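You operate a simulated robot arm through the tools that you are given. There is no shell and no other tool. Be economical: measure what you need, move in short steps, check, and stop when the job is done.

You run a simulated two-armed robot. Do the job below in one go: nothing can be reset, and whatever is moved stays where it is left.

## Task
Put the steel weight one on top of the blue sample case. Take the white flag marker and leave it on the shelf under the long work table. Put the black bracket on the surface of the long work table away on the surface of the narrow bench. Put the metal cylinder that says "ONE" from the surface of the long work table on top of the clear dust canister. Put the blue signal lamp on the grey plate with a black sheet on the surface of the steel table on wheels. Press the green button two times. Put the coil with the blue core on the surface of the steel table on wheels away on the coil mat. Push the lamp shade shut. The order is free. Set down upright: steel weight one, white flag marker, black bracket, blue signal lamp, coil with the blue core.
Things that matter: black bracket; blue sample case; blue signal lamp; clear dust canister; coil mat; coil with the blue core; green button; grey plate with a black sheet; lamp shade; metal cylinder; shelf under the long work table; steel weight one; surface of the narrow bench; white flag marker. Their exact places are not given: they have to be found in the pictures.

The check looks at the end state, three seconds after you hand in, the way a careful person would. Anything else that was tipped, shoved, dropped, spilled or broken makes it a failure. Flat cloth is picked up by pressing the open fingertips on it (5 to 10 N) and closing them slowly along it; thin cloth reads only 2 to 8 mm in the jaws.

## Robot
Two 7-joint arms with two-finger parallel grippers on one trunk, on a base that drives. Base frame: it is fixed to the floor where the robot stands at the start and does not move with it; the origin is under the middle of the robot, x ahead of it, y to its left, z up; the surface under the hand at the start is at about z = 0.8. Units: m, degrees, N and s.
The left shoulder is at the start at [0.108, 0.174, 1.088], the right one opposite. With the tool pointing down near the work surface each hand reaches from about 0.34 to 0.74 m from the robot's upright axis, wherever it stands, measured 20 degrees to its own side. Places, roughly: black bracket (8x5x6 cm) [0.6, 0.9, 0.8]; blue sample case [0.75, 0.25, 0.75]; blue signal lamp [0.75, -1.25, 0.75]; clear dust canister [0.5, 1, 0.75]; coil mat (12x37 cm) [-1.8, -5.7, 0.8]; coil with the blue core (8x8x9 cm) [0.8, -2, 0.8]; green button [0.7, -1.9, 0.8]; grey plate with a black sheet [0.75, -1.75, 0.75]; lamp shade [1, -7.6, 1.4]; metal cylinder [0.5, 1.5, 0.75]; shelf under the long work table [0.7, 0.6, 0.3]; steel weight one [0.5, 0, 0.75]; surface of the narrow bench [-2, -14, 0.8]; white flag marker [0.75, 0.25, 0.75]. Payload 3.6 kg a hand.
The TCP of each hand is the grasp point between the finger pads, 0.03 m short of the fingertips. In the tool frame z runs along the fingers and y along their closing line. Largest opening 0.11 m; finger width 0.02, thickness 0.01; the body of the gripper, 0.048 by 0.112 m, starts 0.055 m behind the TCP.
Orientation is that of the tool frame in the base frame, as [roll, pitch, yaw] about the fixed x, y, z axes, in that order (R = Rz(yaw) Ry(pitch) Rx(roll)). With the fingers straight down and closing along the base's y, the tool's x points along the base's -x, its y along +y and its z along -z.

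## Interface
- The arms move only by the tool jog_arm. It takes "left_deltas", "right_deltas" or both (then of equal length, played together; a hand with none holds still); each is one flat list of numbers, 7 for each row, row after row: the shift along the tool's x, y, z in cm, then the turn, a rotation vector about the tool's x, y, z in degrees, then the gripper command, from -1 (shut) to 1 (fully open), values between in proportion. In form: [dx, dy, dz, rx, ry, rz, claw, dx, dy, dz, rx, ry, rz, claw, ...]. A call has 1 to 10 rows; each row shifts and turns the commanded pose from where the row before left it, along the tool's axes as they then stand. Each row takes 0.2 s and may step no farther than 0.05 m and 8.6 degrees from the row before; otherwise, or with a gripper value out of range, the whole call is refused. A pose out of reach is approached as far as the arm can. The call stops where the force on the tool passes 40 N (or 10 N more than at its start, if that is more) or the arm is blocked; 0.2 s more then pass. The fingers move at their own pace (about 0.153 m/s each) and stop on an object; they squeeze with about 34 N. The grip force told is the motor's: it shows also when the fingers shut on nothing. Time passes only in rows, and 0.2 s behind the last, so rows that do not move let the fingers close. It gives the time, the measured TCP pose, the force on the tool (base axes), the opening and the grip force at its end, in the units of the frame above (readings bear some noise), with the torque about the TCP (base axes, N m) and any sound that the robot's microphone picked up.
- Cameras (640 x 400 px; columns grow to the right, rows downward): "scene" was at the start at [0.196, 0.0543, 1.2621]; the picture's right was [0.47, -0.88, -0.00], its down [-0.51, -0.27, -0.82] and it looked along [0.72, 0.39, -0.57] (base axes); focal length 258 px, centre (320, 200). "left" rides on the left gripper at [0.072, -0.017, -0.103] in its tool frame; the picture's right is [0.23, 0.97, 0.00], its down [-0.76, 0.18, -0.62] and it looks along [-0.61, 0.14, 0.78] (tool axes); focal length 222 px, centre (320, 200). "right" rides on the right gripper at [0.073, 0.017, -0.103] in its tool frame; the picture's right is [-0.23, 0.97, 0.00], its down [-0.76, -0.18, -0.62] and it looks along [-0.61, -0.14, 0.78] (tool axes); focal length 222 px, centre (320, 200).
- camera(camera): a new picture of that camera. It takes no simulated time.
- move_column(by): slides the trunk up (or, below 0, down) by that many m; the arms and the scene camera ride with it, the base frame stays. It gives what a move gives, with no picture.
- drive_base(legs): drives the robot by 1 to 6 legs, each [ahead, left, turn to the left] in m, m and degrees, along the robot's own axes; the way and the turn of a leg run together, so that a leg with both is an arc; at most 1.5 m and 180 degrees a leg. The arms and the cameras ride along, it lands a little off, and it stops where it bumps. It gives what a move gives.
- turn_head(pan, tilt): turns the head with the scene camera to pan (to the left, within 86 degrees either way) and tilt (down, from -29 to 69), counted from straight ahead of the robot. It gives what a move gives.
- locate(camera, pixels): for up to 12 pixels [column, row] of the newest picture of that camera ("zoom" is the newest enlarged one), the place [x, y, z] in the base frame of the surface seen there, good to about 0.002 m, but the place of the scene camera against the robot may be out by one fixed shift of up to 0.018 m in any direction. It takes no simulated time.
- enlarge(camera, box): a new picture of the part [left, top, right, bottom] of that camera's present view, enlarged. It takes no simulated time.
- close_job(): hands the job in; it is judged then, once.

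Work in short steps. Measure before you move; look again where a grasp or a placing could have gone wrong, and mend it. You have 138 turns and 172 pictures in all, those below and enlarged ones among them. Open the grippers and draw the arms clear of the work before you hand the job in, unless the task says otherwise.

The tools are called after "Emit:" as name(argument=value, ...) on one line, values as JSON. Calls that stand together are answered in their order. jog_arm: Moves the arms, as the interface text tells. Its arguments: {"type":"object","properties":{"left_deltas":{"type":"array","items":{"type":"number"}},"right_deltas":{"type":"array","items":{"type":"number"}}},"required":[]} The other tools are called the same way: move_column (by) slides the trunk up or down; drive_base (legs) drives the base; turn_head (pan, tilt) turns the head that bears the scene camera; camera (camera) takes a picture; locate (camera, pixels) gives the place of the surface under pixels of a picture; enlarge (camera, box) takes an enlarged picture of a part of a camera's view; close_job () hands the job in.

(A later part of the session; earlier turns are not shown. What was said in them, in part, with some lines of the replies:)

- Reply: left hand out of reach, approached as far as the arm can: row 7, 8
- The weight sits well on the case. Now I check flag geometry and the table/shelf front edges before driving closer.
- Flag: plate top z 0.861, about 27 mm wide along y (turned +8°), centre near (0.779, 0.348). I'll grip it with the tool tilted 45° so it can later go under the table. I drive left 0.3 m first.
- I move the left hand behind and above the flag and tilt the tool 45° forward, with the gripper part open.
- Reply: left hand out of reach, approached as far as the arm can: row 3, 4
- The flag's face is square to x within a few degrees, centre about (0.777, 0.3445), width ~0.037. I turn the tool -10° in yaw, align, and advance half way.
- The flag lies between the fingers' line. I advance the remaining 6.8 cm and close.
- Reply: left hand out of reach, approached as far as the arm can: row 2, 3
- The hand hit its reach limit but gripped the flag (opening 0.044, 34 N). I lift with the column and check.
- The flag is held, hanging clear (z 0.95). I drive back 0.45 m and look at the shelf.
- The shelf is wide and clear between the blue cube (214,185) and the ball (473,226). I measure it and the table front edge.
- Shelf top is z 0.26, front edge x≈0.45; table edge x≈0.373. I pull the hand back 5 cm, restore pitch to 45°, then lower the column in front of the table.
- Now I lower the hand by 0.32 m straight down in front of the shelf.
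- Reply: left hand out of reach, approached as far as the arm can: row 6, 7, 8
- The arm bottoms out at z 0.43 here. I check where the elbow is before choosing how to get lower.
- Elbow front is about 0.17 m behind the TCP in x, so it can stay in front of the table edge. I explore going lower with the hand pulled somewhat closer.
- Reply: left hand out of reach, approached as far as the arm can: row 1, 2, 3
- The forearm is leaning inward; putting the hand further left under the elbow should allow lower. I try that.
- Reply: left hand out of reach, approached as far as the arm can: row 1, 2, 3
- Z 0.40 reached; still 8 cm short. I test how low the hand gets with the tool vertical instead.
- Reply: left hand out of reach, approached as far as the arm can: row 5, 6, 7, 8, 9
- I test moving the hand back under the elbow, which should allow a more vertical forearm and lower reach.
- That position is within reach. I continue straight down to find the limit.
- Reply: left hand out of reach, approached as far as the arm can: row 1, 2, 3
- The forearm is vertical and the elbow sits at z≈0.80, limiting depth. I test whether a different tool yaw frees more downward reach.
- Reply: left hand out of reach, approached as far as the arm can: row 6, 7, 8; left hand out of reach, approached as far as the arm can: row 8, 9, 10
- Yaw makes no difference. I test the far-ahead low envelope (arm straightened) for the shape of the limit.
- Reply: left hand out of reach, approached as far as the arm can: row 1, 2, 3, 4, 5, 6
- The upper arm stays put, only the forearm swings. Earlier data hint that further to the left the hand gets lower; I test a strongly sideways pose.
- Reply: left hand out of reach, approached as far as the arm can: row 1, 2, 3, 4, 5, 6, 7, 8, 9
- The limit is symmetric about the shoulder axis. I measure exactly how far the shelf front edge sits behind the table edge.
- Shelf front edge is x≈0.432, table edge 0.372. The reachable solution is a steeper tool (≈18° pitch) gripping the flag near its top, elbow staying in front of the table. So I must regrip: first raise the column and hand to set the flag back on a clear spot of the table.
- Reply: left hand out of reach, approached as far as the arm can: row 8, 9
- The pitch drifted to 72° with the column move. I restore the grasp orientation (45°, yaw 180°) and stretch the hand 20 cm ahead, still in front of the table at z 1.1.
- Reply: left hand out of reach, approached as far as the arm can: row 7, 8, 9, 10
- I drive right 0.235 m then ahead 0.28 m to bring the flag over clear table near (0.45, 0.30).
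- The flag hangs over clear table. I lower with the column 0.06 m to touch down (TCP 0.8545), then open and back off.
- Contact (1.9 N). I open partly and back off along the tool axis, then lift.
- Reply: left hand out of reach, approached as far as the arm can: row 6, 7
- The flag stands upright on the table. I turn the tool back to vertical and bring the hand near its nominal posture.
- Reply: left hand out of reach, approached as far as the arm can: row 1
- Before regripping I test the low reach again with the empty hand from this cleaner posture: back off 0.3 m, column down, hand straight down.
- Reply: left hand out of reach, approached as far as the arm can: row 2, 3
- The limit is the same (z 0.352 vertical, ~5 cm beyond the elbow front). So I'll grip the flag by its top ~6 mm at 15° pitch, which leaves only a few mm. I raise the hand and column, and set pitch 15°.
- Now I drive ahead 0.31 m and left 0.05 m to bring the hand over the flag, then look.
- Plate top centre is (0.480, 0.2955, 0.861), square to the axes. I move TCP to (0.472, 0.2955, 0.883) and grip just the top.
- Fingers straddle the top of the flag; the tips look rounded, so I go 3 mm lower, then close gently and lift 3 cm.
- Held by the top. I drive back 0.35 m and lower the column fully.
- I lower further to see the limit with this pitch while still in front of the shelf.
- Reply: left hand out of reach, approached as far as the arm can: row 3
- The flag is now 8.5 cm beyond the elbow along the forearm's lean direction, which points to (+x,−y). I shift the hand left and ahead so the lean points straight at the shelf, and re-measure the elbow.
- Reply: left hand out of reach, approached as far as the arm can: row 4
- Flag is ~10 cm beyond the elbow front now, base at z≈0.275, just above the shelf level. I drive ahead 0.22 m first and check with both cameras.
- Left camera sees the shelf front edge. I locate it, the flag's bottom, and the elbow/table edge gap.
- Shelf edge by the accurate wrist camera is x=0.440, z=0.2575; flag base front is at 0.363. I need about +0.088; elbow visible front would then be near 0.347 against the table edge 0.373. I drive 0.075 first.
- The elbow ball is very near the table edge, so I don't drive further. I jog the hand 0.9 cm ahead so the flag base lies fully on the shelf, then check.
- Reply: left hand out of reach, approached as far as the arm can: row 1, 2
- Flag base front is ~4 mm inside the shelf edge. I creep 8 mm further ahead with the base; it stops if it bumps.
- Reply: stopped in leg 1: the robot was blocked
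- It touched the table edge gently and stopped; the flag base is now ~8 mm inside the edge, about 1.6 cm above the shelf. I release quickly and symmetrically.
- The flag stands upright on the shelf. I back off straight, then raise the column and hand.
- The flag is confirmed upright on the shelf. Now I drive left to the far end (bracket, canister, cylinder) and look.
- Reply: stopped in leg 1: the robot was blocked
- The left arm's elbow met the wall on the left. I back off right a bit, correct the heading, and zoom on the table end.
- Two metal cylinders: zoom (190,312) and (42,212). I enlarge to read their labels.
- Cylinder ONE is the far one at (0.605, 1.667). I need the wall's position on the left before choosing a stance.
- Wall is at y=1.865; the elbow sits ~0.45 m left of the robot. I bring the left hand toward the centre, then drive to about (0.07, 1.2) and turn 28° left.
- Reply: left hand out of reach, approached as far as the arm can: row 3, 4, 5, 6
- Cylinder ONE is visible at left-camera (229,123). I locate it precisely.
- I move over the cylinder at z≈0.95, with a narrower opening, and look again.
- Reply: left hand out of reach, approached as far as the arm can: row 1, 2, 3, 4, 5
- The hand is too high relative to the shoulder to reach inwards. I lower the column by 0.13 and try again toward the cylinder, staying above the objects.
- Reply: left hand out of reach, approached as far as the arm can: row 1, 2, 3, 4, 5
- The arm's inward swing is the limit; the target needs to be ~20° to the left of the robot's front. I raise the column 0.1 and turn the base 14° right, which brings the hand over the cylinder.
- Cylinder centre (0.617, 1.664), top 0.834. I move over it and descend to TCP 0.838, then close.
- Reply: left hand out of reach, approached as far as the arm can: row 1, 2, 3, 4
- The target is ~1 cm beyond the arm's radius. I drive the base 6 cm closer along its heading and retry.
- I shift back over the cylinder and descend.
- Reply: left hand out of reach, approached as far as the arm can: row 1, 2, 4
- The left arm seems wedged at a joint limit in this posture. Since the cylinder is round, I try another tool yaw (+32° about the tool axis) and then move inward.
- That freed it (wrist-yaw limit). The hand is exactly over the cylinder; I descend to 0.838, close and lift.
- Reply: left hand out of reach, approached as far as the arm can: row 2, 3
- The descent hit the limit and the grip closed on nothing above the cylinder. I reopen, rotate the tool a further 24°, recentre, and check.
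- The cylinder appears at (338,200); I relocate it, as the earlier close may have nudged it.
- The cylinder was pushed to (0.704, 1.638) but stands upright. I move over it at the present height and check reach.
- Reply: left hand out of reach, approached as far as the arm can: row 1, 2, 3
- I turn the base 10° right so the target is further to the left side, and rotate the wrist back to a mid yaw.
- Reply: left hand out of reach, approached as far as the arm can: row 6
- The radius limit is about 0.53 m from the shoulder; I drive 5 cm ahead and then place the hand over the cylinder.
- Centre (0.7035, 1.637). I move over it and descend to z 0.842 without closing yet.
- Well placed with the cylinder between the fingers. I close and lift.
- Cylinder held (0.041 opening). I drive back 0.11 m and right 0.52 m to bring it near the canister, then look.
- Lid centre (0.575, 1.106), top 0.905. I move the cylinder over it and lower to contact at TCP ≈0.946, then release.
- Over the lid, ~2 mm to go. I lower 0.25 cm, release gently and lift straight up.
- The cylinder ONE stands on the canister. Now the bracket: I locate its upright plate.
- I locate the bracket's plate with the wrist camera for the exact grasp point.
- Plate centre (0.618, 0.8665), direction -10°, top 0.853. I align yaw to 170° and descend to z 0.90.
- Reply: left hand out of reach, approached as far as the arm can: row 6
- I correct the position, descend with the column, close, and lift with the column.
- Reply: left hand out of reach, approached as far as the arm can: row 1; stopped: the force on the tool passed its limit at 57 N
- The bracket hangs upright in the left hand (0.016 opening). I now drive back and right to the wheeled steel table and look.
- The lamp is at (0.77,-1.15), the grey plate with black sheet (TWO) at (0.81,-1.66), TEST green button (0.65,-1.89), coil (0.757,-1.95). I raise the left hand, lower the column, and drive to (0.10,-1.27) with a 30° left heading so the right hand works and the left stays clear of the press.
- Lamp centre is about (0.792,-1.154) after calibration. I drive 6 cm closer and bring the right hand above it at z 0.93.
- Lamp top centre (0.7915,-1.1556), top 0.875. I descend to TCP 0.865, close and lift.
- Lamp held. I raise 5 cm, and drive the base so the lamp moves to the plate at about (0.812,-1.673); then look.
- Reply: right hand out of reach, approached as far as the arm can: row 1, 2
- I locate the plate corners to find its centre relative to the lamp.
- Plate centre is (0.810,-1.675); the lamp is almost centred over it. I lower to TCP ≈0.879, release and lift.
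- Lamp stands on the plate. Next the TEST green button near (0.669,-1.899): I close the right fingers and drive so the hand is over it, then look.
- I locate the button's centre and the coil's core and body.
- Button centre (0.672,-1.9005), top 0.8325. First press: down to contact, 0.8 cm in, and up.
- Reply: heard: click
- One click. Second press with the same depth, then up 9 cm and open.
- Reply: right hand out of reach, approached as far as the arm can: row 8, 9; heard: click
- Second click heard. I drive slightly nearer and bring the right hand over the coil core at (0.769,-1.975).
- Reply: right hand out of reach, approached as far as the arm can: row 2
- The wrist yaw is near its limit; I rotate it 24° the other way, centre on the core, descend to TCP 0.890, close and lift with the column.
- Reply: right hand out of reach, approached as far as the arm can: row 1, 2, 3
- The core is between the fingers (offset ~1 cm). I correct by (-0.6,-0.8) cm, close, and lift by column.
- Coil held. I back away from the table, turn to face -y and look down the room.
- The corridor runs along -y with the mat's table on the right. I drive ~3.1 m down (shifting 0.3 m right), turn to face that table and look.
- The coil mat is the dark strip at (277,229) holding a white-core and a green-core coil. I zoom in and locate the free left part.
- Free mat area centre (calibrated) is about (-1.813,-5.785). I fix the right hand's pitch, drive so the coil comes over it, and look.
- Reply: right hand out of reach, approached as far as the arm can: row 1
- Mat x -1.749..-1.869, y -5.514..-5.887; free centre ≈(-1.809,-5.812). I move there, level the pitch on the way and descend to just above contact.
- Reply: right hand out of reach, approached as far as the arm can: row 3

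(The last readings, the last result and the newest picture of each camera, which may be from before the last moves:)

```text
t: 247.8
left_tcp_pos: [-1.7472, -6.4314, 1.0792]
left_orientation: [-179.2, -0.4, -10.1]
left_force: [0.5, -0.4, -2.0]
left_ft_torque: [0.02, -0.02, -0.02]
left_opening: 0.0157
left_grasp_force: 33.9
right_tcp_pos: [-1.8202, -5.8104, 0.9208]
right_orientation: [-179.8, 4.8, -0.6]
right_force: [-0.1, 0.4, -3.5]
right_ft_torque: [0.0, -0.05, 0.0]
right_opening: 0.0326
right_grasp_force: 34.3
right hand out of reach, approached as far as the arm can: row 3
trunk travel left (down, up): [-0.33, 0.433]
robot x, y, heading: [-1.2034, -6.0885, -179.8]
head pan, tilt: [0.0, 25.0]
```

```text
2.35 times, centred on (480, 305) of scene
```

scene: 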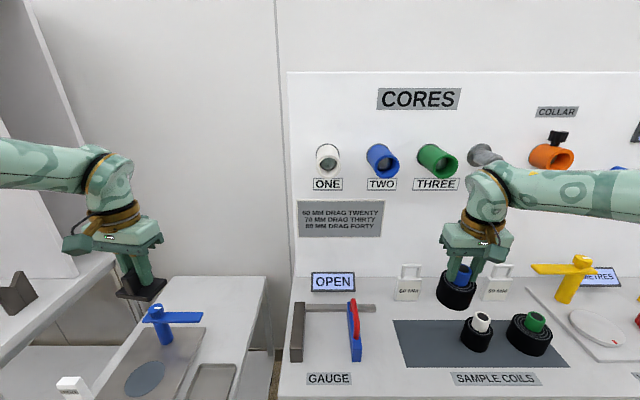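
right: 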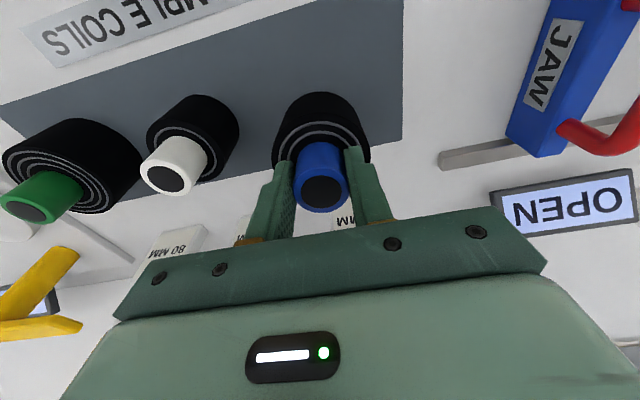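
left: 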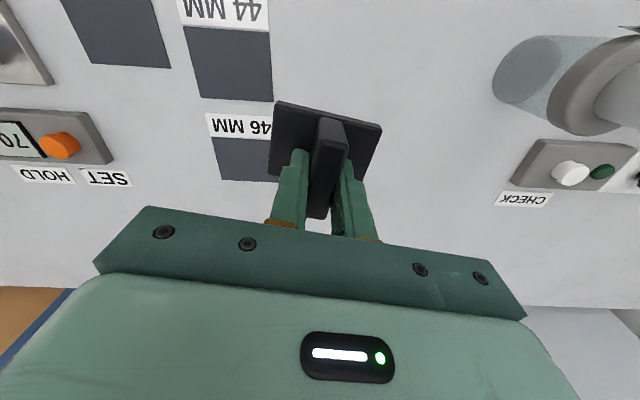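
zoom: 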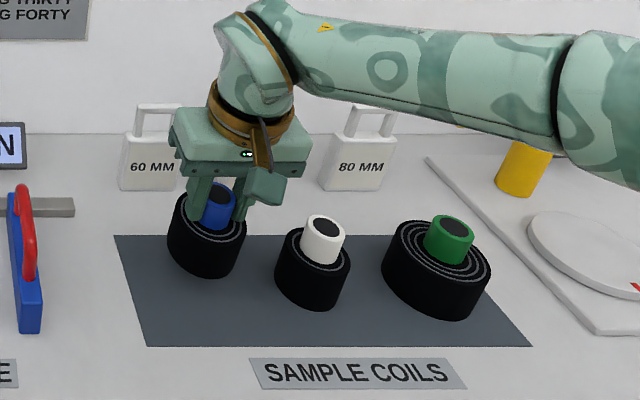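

I level the pitch here, shift 1.1 cm back, lower to contact, release and lift.

Emit:
jog_arm(right_deltas=[0.6, 0, 0, 0, 2.4, 0, -1, 0.5, 0, 0, 0, 2.4, 0, -1, 0, 0, 1.5, 0, 0, 0, -1, 0, 0, 0.9, 0, 0, 0, -1, 0, 0, 0.3, 0, 0, 0, -1, 0, 0, 0, 0, 0, 0, -1])

Emit:
jog_arm(right_deltas=[0, 0, 0.15, 0, 0, 0, -1, 0, 0, 0, 0, 0, 0, -0.2, 0, 0, 0, 0, 0, 0, 0.2, 0, 0, 0, 0, 0, 0, 0.2, 0, 0, -3, 0, 0, 0, 0.2, 0, 0, -4, 0, 0, 0, 0.2, 0, 0, -3, 0, 0, 0, 0.2])

Emit:
enlarge(camera="scene", box=[380, 220, 580, 390])

```text
t: 249.2
left_tcp_pos: [-1.7464, -6.4309, 1.0797]
left_orientation: [-179.2, -0.4, -10.1]
left_force: [0.1, -0.8, -2.1]
left_ft_torque: [0.01, -0.01, 0.0]
left_opening: 0.0156
left_grasp_force: 34.1
right_tcp_pos: [-1.8219, -5.8117, 0.8941]
right_orientation: [-179.8, 4.7, -0.6]
right_force: [-0.1, -0.2, -3.3]
right_ft_torque: [-0.02, -0.02, 0.04]
right_opening: 0.0325
right_grasp_force: 34.2
right hand out of reach, approached as far as the arm can: row 1, 2
trunk travel left (down, up): [-0.33, 0.433]
robot x, y, heading: [-1.2067, -6.089, -179.7]
head pan, tilt: [0.0, 25.0]
```

```text
t: 250.8
left_tcp_pos: [-1.7476, -6.4307, 1.081]
left_orientation: [-179.3, -0.4, -10.0]
left_force: [0.2, -0.2, -1.9]
left_ft_torque: [0.0, -0.02, 0.03]
left_opening: 0.0158
left_grasp_force: 33.7
right_tcp_pos: [-1.814, -5.8128, 0.9936]
right_orientation: [-179.7, 4.7, -0.7]
right_force: [0.3, 1.0, 0.0]
right_ft_torque: [-0.03, 0.01, 0.0]
right_opening: 0.0659
right_grasp_force: 0.1
trunk travel left (down, up): [-0.33, 0.433]
robot x, y, heading: [-1.2079, -6.0879, -179.8]
head pan, tilt: [0.0, 25.0]
```

```text
2.35 times, centred on (480, 305) of scene
```

zoom: 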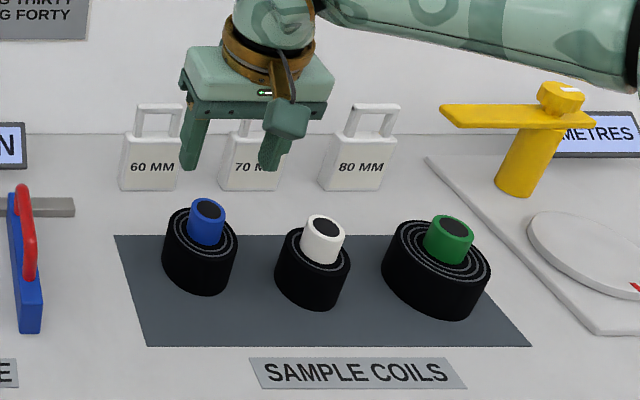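

The blue-core coil stands on the mat. Next the lamp shade: I back off, turn to face +x, drive along to y≈-7.4 and look.

Emit:
drive_base(legs=[[-0.75, 0, 0], [0, 0, -180], [0, -1.35, 0]])

Emit:
turn_head(pan=0, tilt=8)

Emit:
camera(camera="scene")

```text
t: 268.9
left_tcp_pos: [0.0486, -7.1421, 1.08]
left_orientation: [-179.3, -0.4, 167.4]
left_force: [0.3, -0.3, -2.1]
left_ft_torque: [0.0, 0.04, -0.01]
left_opening: 0.0155
left_grasp_force: 34.3
right_tcp_pos: [0.0864, -7.7623, 0.9926]
right_orientation: [-179.8, 4.7, 176.7]
right_force: [-0.1, 0.7, -0.3]
right_ft_torque: [-0.06, 0.01, 0.0]
right_opening: 0.066
right_grasp_force: 0.0
trunk travel left (down, up): [-0.33, 0.433]
robot x, y, heading: [-0.5055, -7.4578, -2.7]
head pan, tilt: [0.0, 25.0]
```

```text
t: 269.7
left_tcp_pos: [0.0479, -7.1418, 1.0805]
left_orientation: [-179.3, -0.3, 167.4]
left_force: [0.6, 0.2, -1.4]
left_ft_torque: [0.0, -0.02, -0.01]
left_opening: 0.0157
left_grasp_force: 34.3
right_tcp_pos: [0.0876, -7.7624, 0.9935]
right_orientation: [-179.8, 4.7, 176.6]
right_force: [0.9, 0.5, -0.4]
right_ft_torque: [0.01, 0.02, 0.01]
right_opening: 0.066
right_grasp_force: 0.0
trunk travel left (down, up): [-0.33, 0.433]
robot x, y, heading: [-0.5082, -7.4576, -2.6]
head pan, tilt: [0.0, 8.0]
```

```text
31 pictures are left
```

scene: 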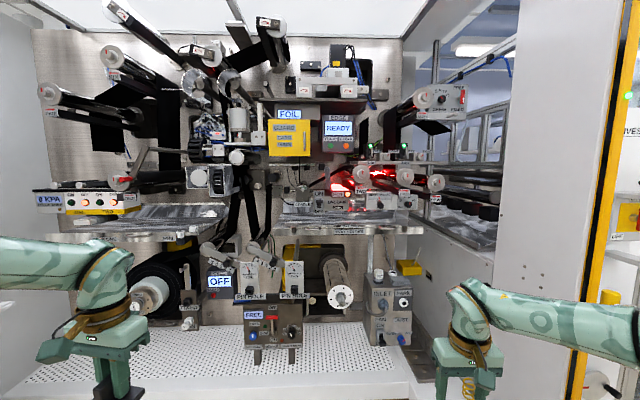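

The shade should project near (350,165), the red-lit lamp area. I zoom there and locate.

Emit:
enlarge(camera="scene", box=[280, 140, 440, 240])

Emit:
enlarge(camera="scene", box=[300, 155, 420, 215])

Emit:
locate(camera="scene", pixels=[[342, 184], [355, 172], [380, 172], [400, 176], [319, 181], [350, 190], [375, 190], [340, 128], [290, 138], [435, 183], [370, 200], [385, 160]])

```text
4.00 times, centred on (360, 190) of scene
```

zoom: 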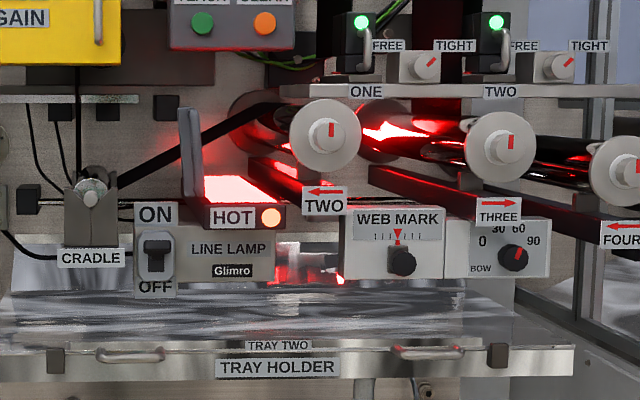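

```text
5.33 times, centred on (360, 185) of scene
```

zoom: 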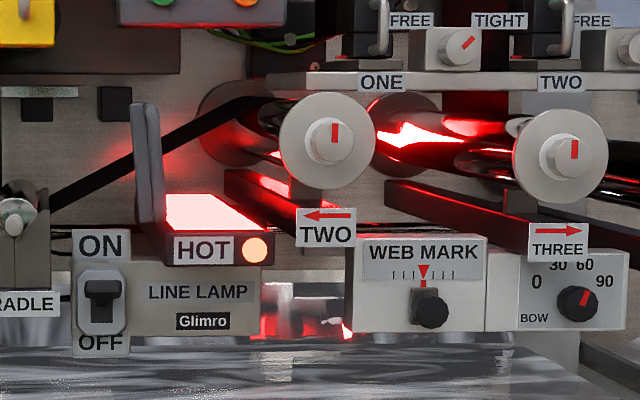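

```text
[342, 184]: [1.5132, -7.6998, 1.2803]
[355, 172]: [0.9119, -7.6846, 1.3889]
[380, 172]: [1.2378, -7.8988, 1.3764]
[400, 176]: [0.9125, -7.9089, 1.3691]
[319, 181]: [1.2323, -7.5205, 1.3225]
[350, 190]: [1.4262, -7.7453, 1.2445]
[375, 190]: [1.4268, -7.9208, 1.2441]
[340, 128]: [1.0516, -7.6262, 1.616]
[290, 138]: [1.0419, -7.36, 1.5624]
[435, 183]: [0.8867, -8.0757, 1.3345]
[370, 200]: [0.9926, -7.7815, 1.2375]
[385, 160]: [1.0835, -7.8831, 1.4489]
```

The shade is the grey lid standing upright at the left end of the LINE LAMP (zoom (148,165)); closing means swinging it right (-y) and down. I locate it, raise the column 0.33, close the right fingers and pull the left hand back.

Emit:
locate(camera="scene", pixels=[[327, 168], [328, 172], [328, 180], [328, 186], [340, 191], [330, 190], [333, 194], [349, 194], [326, 175], [341, 188], [343, 203], [329, 170]])

Emit:
jog_arm(left_deltas=[4, 0, 0, 0, 0, 0, -1, 4, 0, 0, 0, 0, 0, -1, 4, 0, 0, 0, 0, 0, -1, 4, 0, 0, 0, 0, 0, -1, 0, 0, 0, 0, 0, 0, -1], right_deltas=[0, 0, 0, 0, 0, 0, -1, 0, 0, 0, 0, 0, 0, -1, 0, 0, 0, 0, 0, 0, -1, 0, 0, 0, 0, 0, 0, -1, 0, 0, 0, 0, 0, 0, -1])

Emit:
move_column(by=0.4)

Emit:
enlarge(camera="scene", box=[260, 180, 420, 300])

```text
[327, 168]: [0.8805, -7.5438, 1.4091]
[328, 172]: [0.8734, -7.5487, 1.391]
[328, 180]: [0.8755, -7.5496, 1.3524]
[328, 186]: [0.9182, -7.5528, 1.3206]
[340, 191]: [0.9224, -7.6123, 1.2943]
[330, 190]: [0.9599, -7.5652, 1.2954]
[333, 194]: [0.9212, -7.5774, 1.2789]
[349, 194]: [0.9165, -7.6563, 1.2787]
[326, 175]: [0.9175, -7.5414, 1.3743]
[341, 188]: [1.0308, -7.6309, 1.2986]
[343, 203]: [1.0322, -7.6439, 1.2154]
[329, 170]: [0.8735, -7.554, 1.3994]
```

```text
t: 270.9
left_tcp_pos: [-0.1068, -7.107, 1.0798]
left_orientation: [-179.2, -0.5, 167.4]
left_force: [0.5, 0.7, -2.0]
left_ft_torque: [-0.01, 0.0, -0.02]
left_opening: 0.0156
left_grasp_force: 34.4
right_tcp_pos: [0.0879, -7.7618, 0.992]
right_orientation: [-179.9, 4.6, 176.7]
right_force: [0.6, -0.1, 0.0]
right_ft_torque: [0.01, 0.02, 0.0]
right_opening: 0.0
right_grasp_force: 34.2
trunk travel left (down, up): [-0.33, 0.433]
robot x, y, heading: [-0.5069, -7.4565, -2.5]
head pan, tilt: [0.0, 8.0]
```

```text
t: 274.7
left_tcp_pos: [-0.1077, -7.1076, 1.4815]
left_orientation: [-179.2, -0.5, 167.4]
left_force: [-0.4, 0.0, -1.8]
left_ft_torque: [0.0, -0.01, -0.02]
left_opening: 0.0158
left_grasp_force: 33.5
right_tcp_pos: [0.0683, -7.7614, 1.459]
right_orientation: [-179.8, 11.3, 176.8]
right_force: [-0.9, 0.5, 0.5]
right_ft_torque: [0.01, -0.02, 0.01]
right_opening: 0.0
right_grasp_force: 33.9
trunk travel left (down, up): [-0.73, 0.033]
robot x, y, heading: [-0.509, -7.4592, -2.5]
head pan, tilt: [0.0, 8.0]
```

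```text
3.33 times, centred on (340, 240) of scene
```

zoom: 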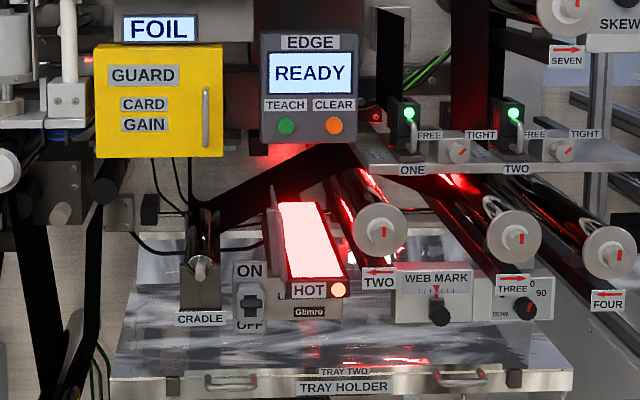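

Lid: x≥0.875, y≈-7.555, z 1.30–1.41. I'll use the right tool pointing forward with closed fingers: pitch it to ~83°, extend, lower the column slightly, and drive to just short of the lid on its left side.

Emit:
jog_arm(right_deltas=[0, 0, 0, 0, -8, 0, -1, 0, 0, 0, 0, -8, 0, -1, 0, 0, 0, 0, -8, 0, -1, 0, 0, 0, 0, -8, 0, -1, 0, 0, 0, 0, -8, 0, -1, 0, 0, 0, 0, -8, 0, -1, 0, 0, 0, 0, -8, 0, -1, 0, 0, 0, 0, -8, 0, -1, 0, 0, 0, 0, -8, 0, -1])

Emit:
jog_arm(right_deltas=[0, 0, 4, 0, 0, 0, -1, 0, 0, 4, 0, 0, 0, -1, 0, 0, 4, 0, 0, 0, -1, 0, 0, 4, 0, 0, 0, -1, 0, 0, 0, 0, 0, 0, -1])

Emit:
drive_base(legs=[[0, 0.25, 2.5], [0.42, 0, 0]])

Emit:
turn_head(pan=-20, tilt=25)

Emit:
camera(camera="scene")

```text
t: 276.7
left_tcp_pos: [-0.109, -7.1097, 1.483]
left_orientation: [-179.4, -0.3, 167.4]
left_force: [0.2, -0.6, -2.2]
left_ft_torque: [0.03, 0.01, 0.0]
left_opening: 0.0155
left_grasp_force: 34.0
right_tcp_pos: [0.0657, -7.7969, 1.4708]
right_orientation: [-180.0, 59.4, 176.8]
right_force: [0.4, 0.4, -0.6]
right_ft_torque: [-0.01, -0.04, 0.03]
right_opening: 0.0
right_grasp_force: 34.1
right hand out of reach, approached as far as the arm can: row 6, 7, 8, 9
trunk travel left (down, up): [-0.73, 0.033]
robot x, y, heading: [-0.5022, -7.461, -2.6]
head pan, tilt: [0.0, 8.0]
```

```text
t: 277.9
left_tcp_pos: [-0.108, -7.1079, 1.4818]
left_orientation: [-179.4, -0.4, 167.4]
left_force: [-0.6, -0.1, -1.9]
left_ft_torque: [0.0, 0.0, 0.01]
left_opening: 0.0156
left_grasp_force: 34.1
right_tcp_pos: [0.2058, -7.8017, 1.388]
right_orientation: [-179.9, 59.3, 176.9]
right_force: [0.6, 0.1, -0.2]
right_ft_torque: [0.01, 0.02, -0.01]
right_opening: 0.0
right_grasp_force: 34.0
trunk travel left (down, up): [-0.73, 0.033]
robot x, y, heading: [-0.5083, -7.4611, -2.3]
head pan, tilt: [0.0, 8.0]
```

```text
t: 281.9
left_tcp_pos: [0.3074, -6.8448, 1.4826]
left_orientation: [-179.4, -0.4, 169.2]
left_force: [0.0, -0.2, -1.4]
left_ft_torque: [0.0, -0.01, -0.04]
left_opening: 0.0157
left_grasp_force: 33.9
right_tcp_pos: [0.6433, -7.5294, 1.389]
right_orientation: [-179.7, 59.3, 178.8]
right_force: [0.7, -0.6, -0.8]
right_ft_torque: [0.0, 0.0, -0.02]
right_opening: 0.0001
right_grasp_force: 34.0
trunk travel left (down, up): [-0.73, 0.033]
robot x, y, heading: [-0.0753, -7.209, -0.7]
head pan, tilt: [0.0, 8.0]
```

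```text
t: 282.8
left_tcp_pos: [0.3087, -6.8445, 1.4814]
left_orientation: [-179.4, -0.4, 169.3]
left_force: [0.2, -0.1, -1.7]
left_ft_torque: [0.02, -0.04, 0.02]
left_opening: 0.0154
left_grasp_force: 34.0
right_tcp_pos: [0.644, -7.5287, 1.3878]
right_orientation: [-179.8, 59.2, 178.7]
right_force: [1.0, -0.4, 0.2]
right_ft_torque: [0.0, 0.01, 0.01]
right_opening: 0.0
right_grasp_force: 34.1
trunk travel left (down, up): [-0.73, 0.033]
robot x, y, heading: [-0.0793, -7.2119, -0.4]
head pan, tilt: [-20.0, 25.0]
```

```text
27 pictures are left
```

scene: 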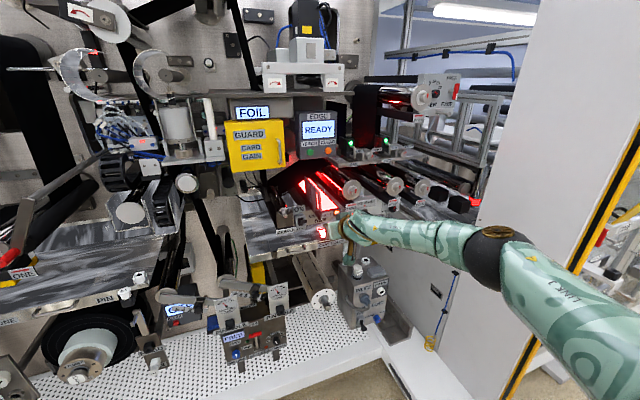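

The tip is at the lid's height, still short of it. I drive 0.23 m ahead and 2 cm left, then sweep the closed fingers right along the lid's arc and down, lift, and look.

Emit:
drive_base(legs=[[0, 0.02, 0], [0.235, 0, 0.5]])

Emit:
jog_arm(right_deltas=[-1.0, 0, -0.6, 0, 0, 0, -1, 0, -2.5, 0, 0, 0, 0, -1, 0, -2.5, 0, 0, 0, 0, -1, 0.26, -2.5, 0.15, 0, 0, 0, -1, 0.86, -2, 0.5, 0, 0, 0, -1, 1.3, -1.5, 0.75, 0, 0, 0, -1, 1.7, -1.2, 1.0, 0, 0, 0, -1, 1.3, -0.5, 0.75, 0, 0, 0, -1, 0.9, 0, 0.5, 0, 0, 0, -1])

Emit:
camera(camera="right")

Emit:
enlarge(camera="scene", box=[220, 120, 420, 280])

```text
t: 284.9
left_tcp_pos: [0.5363, -6.8248, 1.4822]
left_orientation: [-179.4, -0.4, 169.7]
left_force: [0.4, -0.3, -2.0]
left_ft_torque: [-0.02, 0.0, 0.0]
left_opening: 0.0155
left_grasp_force: 33.8
right_tcp_pos: [0.8787, -7.5061, 1.3889]
right_orientation: [-179.9, 59.2, 179.3]
right_force: [0.3, -0.3, 0.5]
right_ft_torque: [0.0, -0.01, -0.01]
right_opening: 0.0
right_grasp_force: 33.6
trunk travel left (down, up): [-0.73, 0.033]
robot x, y, heading: [0.1512, -7.1942, -0.0]
head pan, tilt: [-20.0, 25.0]
```

```text
t: 286.9
left_tcp_pos: [0.5391, -6.8239, 1.4813]
left_orientation: [-179.3, -0.4, 169.7]
left_force: [0.0, 0.0, -1.8]
left_ft_torque: [0.0, -0.01, 0.01]
left_opening: 0.0156
left_grasp_force: 33.6
right_tcp_pos: [0.8787, -7.6382, 1.343]
right_orientation: [-177.9, 63.6, 177.9]
right_force: [-0.1, 0.1, 0.2]
right_ft_torque: [-0.03, 0.0, -0.01]
right_opening: 0.0
right_grasp_force: 34.4
right hand out of reach, approached as far as the arm can: row 7, 8, 9
trunk travel left (down, up): [-0.73, 0.033]
robot x, y, heading: [0.1541, -7.1945, -0.2]
head pan, tilt: [-20.0, 25.0]
```

```text
26 pictures are left
```

right: 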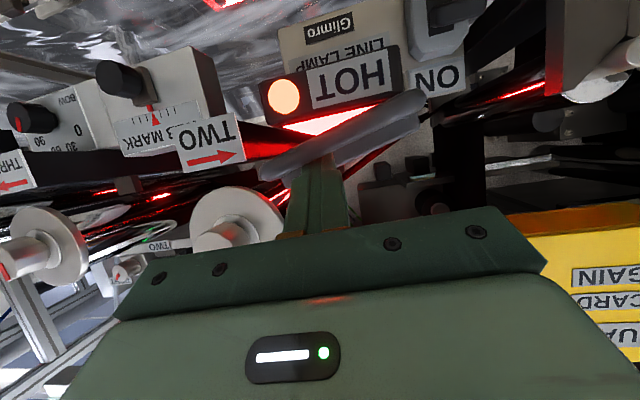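

```text
2.50 times, centred on (320, 200) of scene
```

zoom: 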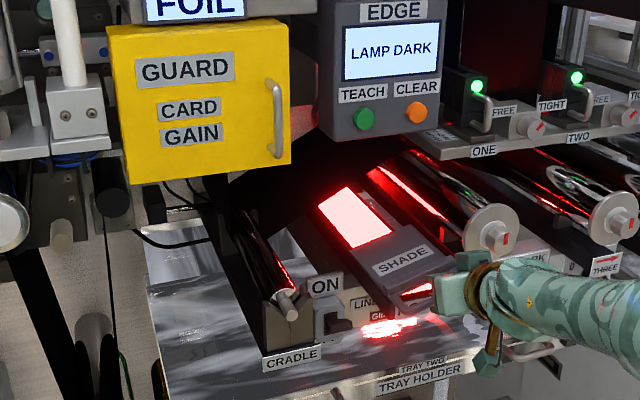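

The shade is down to a small remaining gap and the hand ran out of downward reach. I push down with the column (stops on force), then raise and look.

Emit:
move_column(by=-0.03)

Emit:
camera(camera="right")

Emit:
enlarge(camera="scene", box=[270, 170, 370, 250])

```text
t: 287.7
left_tcp_pos: [0.537, -6.8228, 1.4524]
left_orientation: [-179.3, -0.3, 169.6]
left_force: [0.0, -0.1, -2.4]
left_ft_torque: [0.01, 0.0, 0.01]
left_opening: 0.0159
left_grasp_force: 33.8
right_tcp_pos: [0.8806, -7.6387, 1.3217]
right_orientation: [-178.1, 64.2, 177.6]
right_force: [13.5, -5.3, 35.4]
right_ft_torque: [-0.23, -0.44, -0.22]
right_opening: 0.0
right_grasp_force: 33.9
trunk travel left (down, up): [-0.7, 0.063]
robot x, y, heading: [0.1508, -7.1926, -0.1]
head pan, tilt: [-20.0, 25.0]
```

```text
24 pictures are left
```

right: 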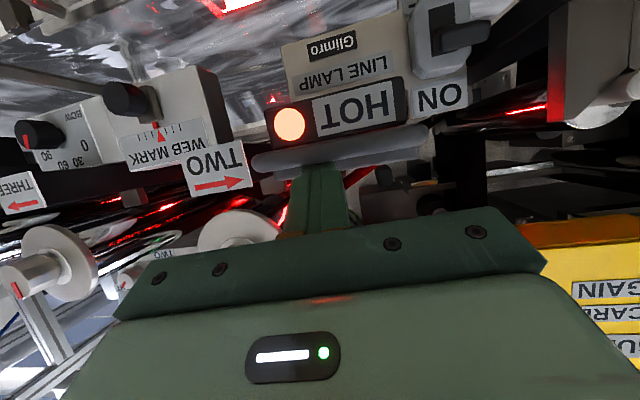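

```text
5.00 times, centred on (320, 210) of scene
```

zoom: 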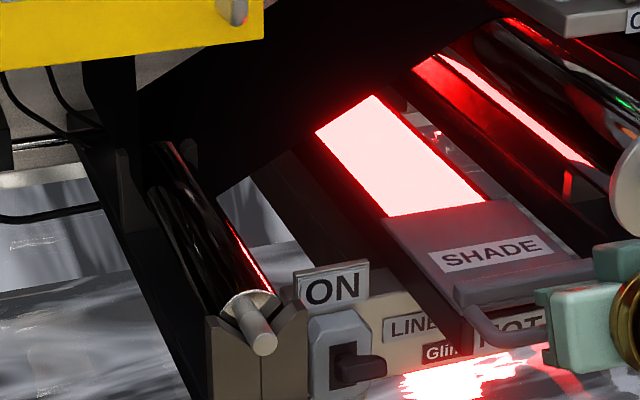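

The shade lies flat shut (35 N at its stop; display says LAMP DARK). I lift off, back away, check it, lower the column and drive down the corridor toward the narrow bench.

Emit:
move_column(by=0.06)

Emit:
drive_base(legs=[[-0.7, 0, 0]])

Emit:
enlarge(camera="scene", box=[280, 130, 440, 230])

Emit:
move_column(by=-0.4)

Emit:
drive_base(legs=[[0, 0, -90], [1.5, 0, 0], [1.5, 0, 0], [1.5, 0, 0], [1.3, 0, 0]])

Emit:
turn_head(pan=-50, tilt=20)

Emit:
camera(camera="scene")

```text
t: 288.7
left_tcp_pos: [0.5401, -6.8255, 1.5118]
left_orientation: [-179.3, -0.5, 169.8]
left_force: [0.5, 0.0, -1.9]
left_ft_torque: [0.03, 0.0, 0.0]
left_opening: 0.0158
left_grasp_force: 33.9
right_tcp_pos: [0.8798, -7.6377, 1.3715]
right_orientation: [-178.2, 63.5, 177.6]
right_force: [-0.3, 0.2, -0.2]
right_ft_torque: [0.01, 0.0, 0.07]
right_opening: 0.0
right_grasp_force: 33.6
trunk travel left (down, up): [-0.76, 0.003]
robot x, y, heading: [0.1548, -7.1919, -0.5]
head pan, tilt: [-20.0, 25.0]
```

```text
t: 292.5
left_tcp_pos: [-0.1563, -6.822, 1.5099]
left_orientation: [-179.2, -0.5, 169.8]
left_force: [-0.2, 0.1, -1.9]
left_ft_torque: [-0.03, 0.01, 0.0]
left_opening: 0.0159
left_grasp_force: 34.0
right_tcp_pos: [0.1855, -7.6364, 1.3733]
right_orientation: [-178.2, 63.6, 177.7]
right_force: [0.0, 0.3, -0.2]
right_ft_torque: [0.06, 0.05, -0.01]
right_opening: 0.0003
right_grasp_force: 34.5
trunk travel left (down, up): [-0.76, 0.003]
robot x, y, heading: [-0.5439, -7.1908, -0.2]
head pan, tilt: [-20.0, 25.0]
```

```text
4.00 times, centred on (360, 180) of scene
```

zoom: 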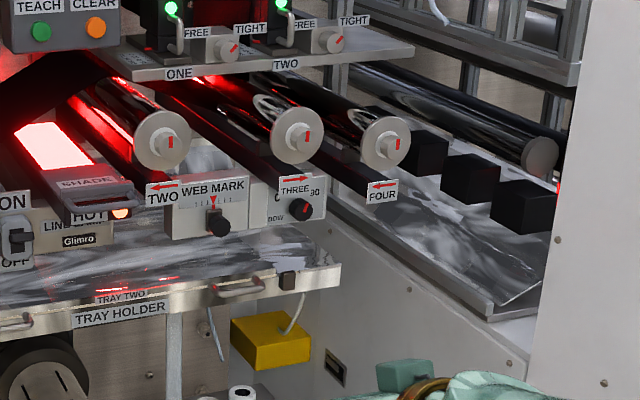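

```text
t: 296.3
left_tcp_pos: [-0.1564, -6.8221, 1.1117]
left_orientation: [-179.3, -0.4, 169.8]
left_force: [0.1, -1.1, -1.9]
left_ft_torque: [0.05, -0.01, 0.02]
left_opening: 0.0158
left_grasp_force: 34.1
right_tcp_pos: [0.1841, -7.6353, 0.9743]
right_orientation: [-178.2, 63.7, 177.6]
right_force: [-1.3, 0.4, -0.5]
right_ft_torque: [0.01, 0.02, 0.0]
right_opening: 0.0
right_grasp_force: 34.1
trunk travel left (down, up): [-0.36, 0.403]
robot x, y, heading: [-0.545, -7.1914, -0.1]
head pan, tilt: [-20.0, 25.0]
```

```text
t: 327.9
left_tcp_pos: [-0.1188, -13.42, 1.1112]
left_orientation: [-179.3, -0.5, 79.5]
left_force: [0.8, -0.3, -2.1]
left_ft_torque: [0.0, 0.01, -0.02]
left_opening: 0.0154
left_grasp_force: 33.3
right_tcp_pos: [-0.9343, -13.757, 0.974]
right_orientation: [-178.2, 63.6, 87.4]
right_force: [0.9, -0.7, 0.0]
right_ft_torque: [0.01, 0.03, 0.02]
right_opening: 0.0
right_grasp_force: 34.3
trunk travel left (down, up): [-0.36, 0.403]
robot x, y, heading: [-0.4873, -13.0367, -90.2]
head pan, tilt: [-20.0, 25.0]
```

```text
t: 328.9
left_tcp_pos: [-0.1193, -13.4204, 1.1113]
left_orientation: [-179.3, -0.4, 79.4]
left_force: [-0.1, -0.5, -2.0]
left_ft_torque: [0.0, -0.01, -0.01]
left_opening: 0.0158
left_grasp_force: 34.2
right_tcp_pos: [-0.9343, -13.7568, 0.9741]
right_orientation: [-178.2, 63.5, 87.4]
right_force: [-0.4, -0.4, -0.6]
right_ft_torque: [0.01, 0.01, 0.01]
right_opening: 0.0
right_grasp_force: 34.4
trunk travel left (down, up): [-0.36, 0.403]
robot x, y, heading: [-0.4858, -13.0369, -90.4]
head pan, tilt: [-50.0, 20.0]
```

```text
21 pictures are left
```

scene: 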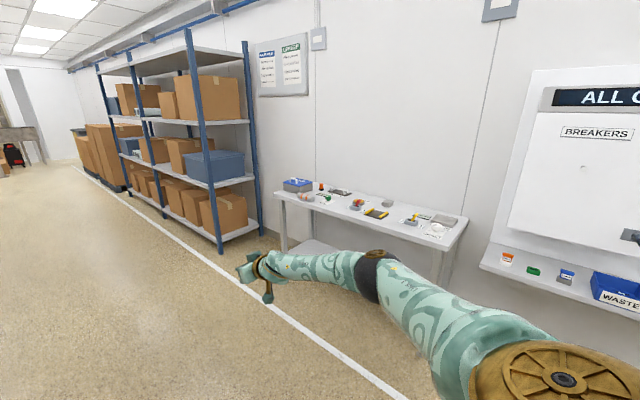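

The shade stayed shut. The narrow bench is ahead right at (370,210). I zoom and locate its free surface, and turn to face it.

Emit:
enlarge(camera="scene", box=[260, 170, 480, 260])

Emit:
locate(camera="scene", pixels=[[300, 193], [330, 205], [350, 212], [395, 217], [400, 228], [430, 240], [340, 200], [325, 198], [405, 210], [360, 217], [390, 210], [280, 195]])

Emit:
drive_base(legs=[[0.4, 0, 0], [0, 0, -90]])

Emit:
turn_head(pan=15, tilt=25)

Emit:
camera(camera="scene")

```text
2.91 times, centred on (370, 215) of scene
```

zoom: 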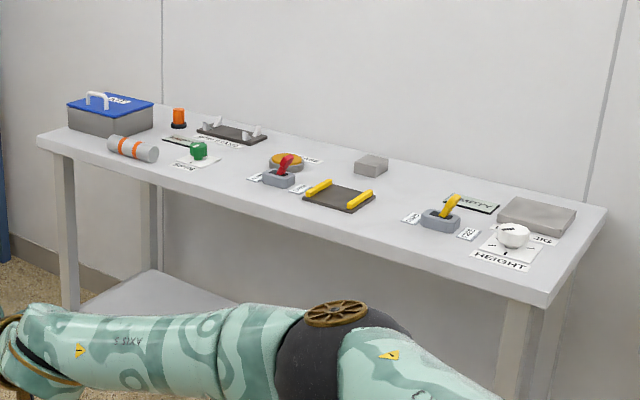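

```text
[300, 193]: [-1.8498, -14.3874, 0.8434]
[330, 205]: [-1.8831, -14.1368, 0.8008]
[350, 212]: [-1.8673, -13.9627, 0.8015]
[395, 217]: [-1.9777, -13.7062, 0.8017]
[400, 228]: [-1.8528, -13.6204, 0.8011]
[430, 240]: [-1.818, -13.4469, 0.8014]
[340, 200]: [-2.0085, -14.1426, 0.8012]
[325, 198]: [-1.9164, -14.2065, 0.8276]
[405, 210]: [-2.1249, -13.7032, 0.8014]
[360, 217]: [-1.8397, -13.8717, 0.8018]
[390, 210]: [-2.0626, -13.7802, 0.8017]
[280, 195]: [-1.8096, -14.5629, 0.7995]
```

```text
t: 335.1
left_tcp_pos: [-0.8672, -13.7957, 1.1111]
left_orientation: [-179.3, -0.4, -9.4]
left_force: [0.3, -0.4, -1.8]
left_ft_torque: [0.0, 0.04, -0.02]
left_opening: 0.0157
left_grasp_force: 33.6
right_tcp_pos: [-1.2197, -12.9874, 0.9729]
right_orientation: [-178.2, 63.6, -1.5]
right_force: [-0.3, -0.4, 0.1]
right_ft_torque: [0.03, 0.03, 0.0]
right_opening: 0.0
right_grasp_force: 34.3
trunk travel left (down, up): [-0.36, 0.403]
robot x, y, heading: [-0.4892, -13.4213, -179.2]
head pan, tilt: [-50.0, 20.0]
```

```text
t: 336.4
left_tcp_pos: [-0.8661, -13.7965, 1.1119]
left_orientation: [-179.3, -0.5, -9.4]
left_force: [-0.2, 0.2, -2.6]
left_ft_torque: [-0.01, -0.01, -0.01]
left_opening: 0.0156
left_grasp_force: 33.5
right_tcp_pos: [-1.2196, -12.9865, 0.9741]
right_orientation: [-178.2, 63.5, -1.4]
right_force: [-0.3, 0.7, -0.5]
right_ft_torque: [0.0, 0.0, 0.03]
right_opening: 0.0
right_grasp_force: 33.6
trunk travel left (down, up): [-0.36, 0.403]
robot x, y, heading: [-0.4905, -13.4252, -179.3]
head pan, tilt: [15.0, 25.0]
```

```text
19 pictures are left
5 turns are left
```

scene: 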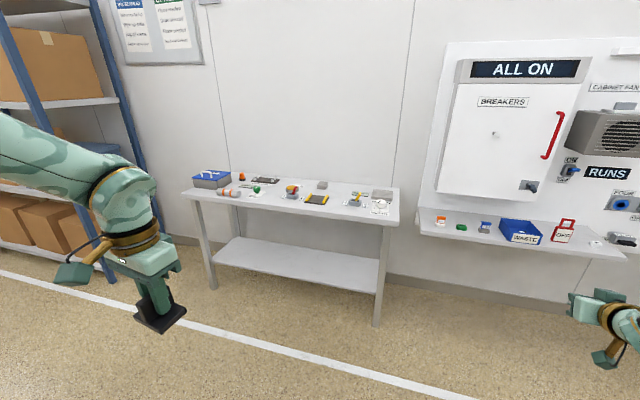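

Five turns left. I choose a free front spot at about (-1.885,-14.055). I retract the right arm, extend the left 15 cm, lower the column 0.12, and drive to the bench; then look.

Emit:
jog_arm(left_deltas=[-1.5, 0, 0, 0, 0, 0, -1, -1.5, 0, 0, 0, 0, 0, -1, -1.5, 0, 0, 0, 0, 0, -1, -1.5, 0, 0, 0, 0, 0, -1, -1.5, 0, 0, 0, 0, 0, -1, -1.5, 0, 0, 0, 0, 0, -1, -1.5, 0, 0, 0, 0, 0, -1, -1.5, 0, 0, 0, 0, 0, -1, -1.5, 0, 0, 0, 0, 0, -1, -1.5, 0, 0, 0, 0, 0, -1], right_deltas=[0, 0, -4, 0, 0, 0, -1, 0, 0, -4, 0, 0, 0, -1, 0, 0, -4, 0, 0, 0, -1, 0, 0, -4, 0, 0, 0, -1, 0, 0, -4, 0, 0, 0, -1, 0, 0, -4, 0, 0, 0, -1, 0, 0, -4, 0, 0, 0, -1, 0, 0, -4, 0, 0, 0, -1, 0, 0, -4, 0, 0, 0, -1, 0, 0, 0, 0, 0, 0, -1])

Emit:
move_column(by=-0.1)

Emit:
drive_base(legs=[[0, 0.28, -0.7], [0.84, 0, 0]])

Emit:
camera(camera="left")

Emit:
camera(camera="scene")

```text
t: 338.6
left_tcp_pos: [-1.0163, -13.7717, 1.1096]
left_orientation: [-179.2, -0.5, -9.3]
left_force: [-0.2, 0.2, -1.3]
left_ft_torque: [0.01, 0.01, 0.03]
left_opening: 0.0156
left_grasp_force: 33.6
right_tcp_pos: [-0.8984, -12.9934, 1.1217]
right_orientation: [-178.2, 63.5, -1.4]
right_force: [-0.3, 0.0, -0.2]
right_ft_torque: [0.02, 0.01, 0.0]
right_opening: 0.0
right_grasp_force: 34.0
right hand out of reach, approached as far as the arm can: row 4
trunk travel left (down, up): [-0.36, 0.403]
robot x, y, heading: [-0.4859, -13.4218, -179.5]
head pan, tilt: [15.0, 25.0]
```

```text
t: 340.0
left_tcp_pos: [-1.0156, -13.7718, 1.0109]
left_orientation: [-179.2, -0.3, -9.4]
left_force: [1.0, -0.5, -2.2]
left_ft_torque: [0.02, 0.0, 0.0]
left_opening: 0.0157
left_grasp_force: 33.8
right_tcp_pos: [-0.9058, -12.9936, 1.0122]
right_orientation: [-178.1, 61.6, -1.3]
right_force: [0.4, 0.1, 0.4]
right_ft_torque: [0.0, -0.02, -0.03]
right_opening: 0.0
right_grasp_force: 33.9
trunk travel left (down, up): [-0.26, 0.503]
robot x, y, heading: [-0.4884, -13.4228, -179.3]
head pan, tilt: [15.0, 25.0]
```

```text
t: 346.0
left_tcp_pos: [-1.8628, -14.0283, 1.0104]
left_orientation: [-179.4, -0.5, -11.1]
left_force: [0.5, 0.3, -1.4]
left_ft_torque: [0.01, 0.02, -0.02]
left_opening: 0.0154
left_grasp_force: 34.2
right_tcp_pos: [-1.7321, -13.2538, 1.0097]
right_orientation: [-178.1, 61.7, -3.0]
right_force: [-0.4, -0.4, -0.2]
right_ft_torque: [0.01, -0.01, 0.01]
right_opening: 0.0
right_grasp_force: 33.7
trunk travel left (down, up): [-0.26, 0.503]
robot x, y, heading: [-1.3269, -13.6912, 179.0]
head pan, tilt: [15.0, 25.0]
```

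```text
18 pictures are left
```

left: 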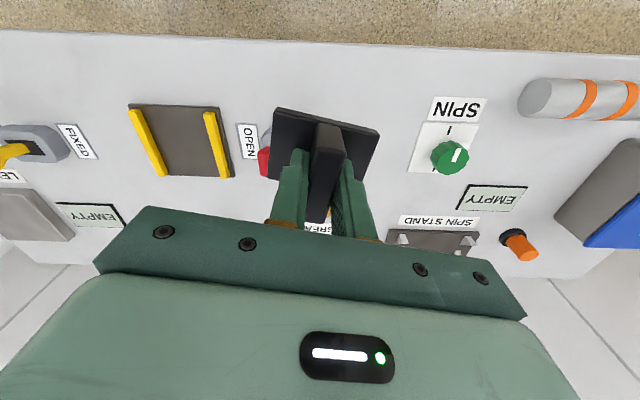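

```text
17 pictures are left
4 turns are left
```

scene: 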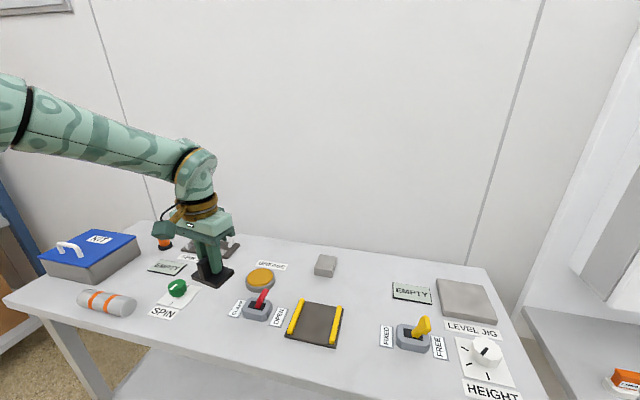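

I locate the free front area and its neighbours (SPIN card, OPEN label, bench edge) in the left picture.

Emit:
locate(camera="left", pixels=[[340, 75], [408, 172], [430, 98], [243, 125], [257, 158], [265, 140], [330, 42], [220, 108], [385, 160], [300, 60], [395, 225]])

```text
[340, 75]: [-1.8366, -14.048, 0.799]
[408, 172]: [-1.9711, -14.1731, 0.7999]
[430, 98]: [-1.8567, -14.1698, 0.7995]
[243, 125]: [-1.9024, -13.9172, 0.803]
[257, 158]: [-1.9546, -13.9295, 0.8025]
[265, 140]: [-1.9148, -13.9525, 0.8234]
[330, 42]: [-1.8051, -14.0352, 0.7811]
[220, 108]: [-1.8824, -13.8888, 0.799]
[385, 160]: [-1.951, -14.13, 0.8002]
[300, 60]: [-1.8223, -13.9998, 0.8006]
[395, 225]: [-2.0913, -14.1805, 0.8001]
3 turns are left
```

I place the bracket now: shift 5.6 cm left over the free front spot, rotate the wrist off its limit, descend by arm then column, touch, release, lift, open both grippers and back off.

Emit:
jog_arm(left_deltas=[0, 2.8, 3, 0, 0, 0, -1, 0, 2.8, 3, 0, 0, 0, -1, 0, 0, 0, 0, 0, 8, -1, 0, 0, 0, 0, 0, 8, -1, 0, 0, 2.5, 0, 0, 0, -1, 0, 0, 2.5, 0, 0, 0, -1, 0, 0, 0, 0, 0, 0, -1])

Emit:
move_column(by=-0.054)

Emit:
jog_arm(left_deltas=[0, 0, 0.2, 0, 0, 0, -1, 0, 0, 0.2, 0, 0, 0, -1, 0, 0, 0, 0, 0, 0, -1])

Emit:
jog_arm(left_deltas=[0, 0, 0, 0, 0, 0, -0.4, 0, 0, 0, 0, 0, 0, 0.1, 0, 0, 0, 0, 0, 0, 0.1, 0, 0, -3, 0, 0, 0, 0.1, 0, 0, -4, 0, 0, 0, 0.1, 0, 0, -4, 0, 0, 0, 0.5, 0, 0, 0, 0, 0, 0, 1], right_deltas=[0, 0, 0, 0, 0, 0, -1, 0, 0, 0, 0, 0, 0, -1, 0, 0, 0, 0, 0, 0, -1, 0, 0, 0, 0, 0, 0, 0, 0, 0, 0, 0, 0, 0, 0.5, 0, 0, 0, 0, 0, 0, 1, 0, 0, 0, 0, 0, 0, 1])

Emit:
camera(camera="left")

Emit:
enlarge(camera="scene", box=[120, 200, 320, 360])

```text
t: 347.6
left_tcp_pos: [-1.8713, -14.078, 0.9]
left_orientation: [-179.2, -0.2, -27.1]
left_force: [0.0, -0.2, -2.0]
left_ft_torque: [0.02, 0.04, 0.01]
left_opening: 0.0155
left_grasp_force: 33.4
right_tcp_pos: [-1.7318, -13.2539, 1.0111]
right_orientation: [-178.1, 61.7, -2.9]
right_force: [-1.0, 0.0, 0.9]
right_ft_torque: [0.01, -0.02, 0.02]
right_opening: 0.0
right_grasp_force: 34.0
trunk travel left (down, up): [-0.26, 0.503]
robot x, y, heading: [-1.3254, -13.6906, 179.0]
head pan, tilt: [15.0, 25.0]
```

```text
t: 348.5
left_tcp_pos: [-1.872, -14.0812, 0.8469]
left_orientation: [-179.3, -0.2, -27.1]
left_force: [-3.1, 0.1, 4.9]
left_ft_torque: [-0.31, 0.09, -0.11]
left_opening: 0.0155
left_grasp_force: 33.5
right_tcp_pos: [-1.7417, -13.2524, 0.938]
right_orientation: [-178.1, 58.5, -2.9]
right_force: [0.4, -0.5, 0.4]
right_ft_torque: [0.0, -0.01, 0.0]
right_opening: 0.0
right_grasp_force: 34.0
trunk travel left (down, up): [-0.206, 0.557]
robot x, y, heading: [-1.3233, -13.6948, 179.0]
head pan, tilt: [15.0, 25.0]
```

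```text
t: 349.3
left_tcp_pos: [-1.8729, -14.0808, 0.8426]
left_orientation: [-179.5, 0.0, -27.1]
left_force: [-6.2, -2.4, 26.1]
left_ft_torque: [-0.88, -0.04, -0.12]
left_opening: 0.016
left_grasp_force: 34.3
right_tcp_pos: [-1.7427, -13.252, 0.938]
right_orientation: [-178.1, 58.5, -3.0]
right_force: [-0.5, -0.4, 0.0]
right_ft_torque: [0.02, 0.0, -0.01]
right_opening: 0.0
right_grasp_force: 33.8
trunk travel left (down, up): [-0.206, 0.557]
robot x, y, heading: [-1.3261, -13.6956, 179.0]
head pan, tilt: [15.0, 25.0]
```

```text
t: 350.9
left_tcp_pos: [-1.8738, -14.0819, 0.9507]
left_orientation: [-179.2, -0.2, -27.1]
left_force: [0.1, -0.2, -0.4]
left_ft_torque: [-0.01, -0.04, 0.02]
left_opening: 0.11
left_grasp_force: 0.0
right_tcp_pos: [-1.7435, -13.2525, 0.9368]
right_orientation: [-178.0, 58.6, -2.9]
right_force: [0.2, -0.4, -0.2]
right_ft_torque: [0.0, 0.02, 0.03]
right_opening: 0.1102
right_grasp_force: 0.0
trunk travel left (down, up): [-0.206, 0.557]
robot x, y, heading: [-1.3234, -13.6948, 178.9]
head pan, tilt: [15.0, 25.0]
```

```text
16 pictures are left
```

left: 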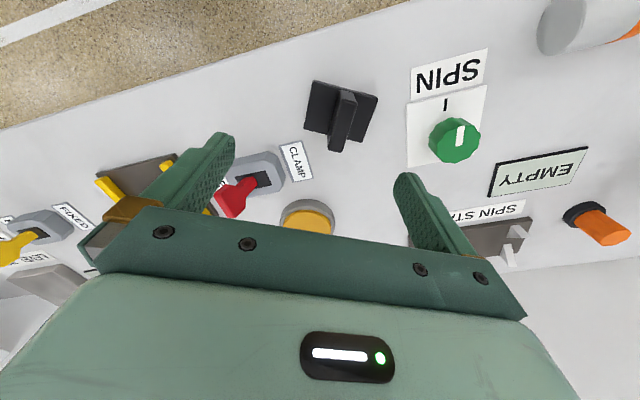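

```text
2.50 times, centred on (220, 280) of scene
2 turns are left
```

zoom: 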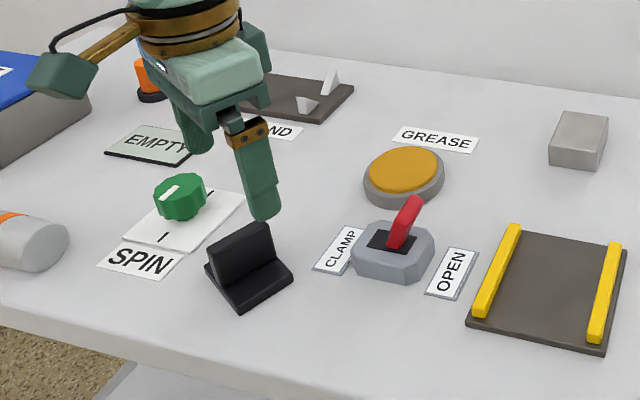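

The bracket stands upright on the bench. I raise the column and back off to clear the arms.

Emit:
move_column(by=0.12)

Emit:
drive_base(legs=[[-0.6, 0, 0]])

```text
t: 352.4
left_tcp_pos: [-1.8729, -14.0828, 1.0723]
left_orientation: [-179.2, -0.4, -27.1]
left_force: [0.6, 0.6, -0.4]
left_ft_torque: [-0.01, 0.0, 0.02]
left_opening: 0.1099
left_grasp_force: 0.1
right_tcp_pos: [-1.7426, -13.2534, 1.0575]
right_orientation: [-178.0, 58.6, -2.8]
right_force: [-0.5, -0.5, 0.7]
right_ft_torque: [-0.03, 0.01, -0.03]
right_opening: 0.1098
right_grasp_force: 0.1
trunk travel left (down, up): [-0.326, 0.437]
robot x, y, heading: [-1.3248, -13.6938, 178.9]
head pan, tilt: [15.0, 25.0]
```

```text
t: 355.8
left_tcp_pos: [-1.2777, -14.0926, 1.0721]
left_orientation: [-179.3, -0.2, -26.8]
left_force: [0.0, -0.2, 0.2]
left_ft_torque: [-0.02, -0.01, 0.02]
left_opening: 0.11
left_grasp_force: 0.0
right_tcp_pos: [-1.1502, -13.2631, 1.059]
right_orientation: [-177.9, 58.6, -2.6]
right_force: [-0.2, 0.1, 0.0]
right_ft_torque: [-0.02, -0.01, 0.0]
right_opening: 0.11
right_grasp_force: 0.1
trunk travel left (down, up): [-0.326, 0.437]
robot x, y, heading: [-0.7337, -13.7032, 179.1]
head pan, tilt: [15.0, 25.0]
1 turns are left
```

All items are done, grippers are open and the arms are clear; I hand in.

Emit:
close_job()

```text
The job is handed in.
```

I finished all eight tasks and handed the job in, with both grippers open and the arms clear of the work. Everything that had to stand upright was upright when I last looked.

- **Steel weight one:** it stands on the blue sample case.
- **White flag marker:** it stands on the shelf under the long work table. The arm could not get all the way down, so I let it fall the last 1.5 cm or so. It landed upright, with its base only about 8 mm inside the front edge.
- **Metal cylinder "ONE":** it is on top of the clear dust canister. My first grasp missed and pushed it about 9 cm across the table; nothing else looked disturbed in the pictures.
- **Blue signal lamp:** it is on the grey plate with the black sheet.
- **Green button:** I pressed it twice and heard a click each time. A second green button sits nearby; I used the one marked TEST because it matched the given place.
- **Coil with the blue core:** it is on the coil mat.
- **Lamp shade:** I pushed it down flat to its stop and it stayed there. The shade covers only the front part of the lamp, so the rear part is still uncovered.
- **Black bracket:** it is on the narrow bench. While I was picking it up, a finger pressed on its base with 57 N before the stop; it showed no damage.

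The robot also bumped lightly twice: an elbow against the edge of the long work table, and once while driving near that table's left end. I saw nothing moved by either.
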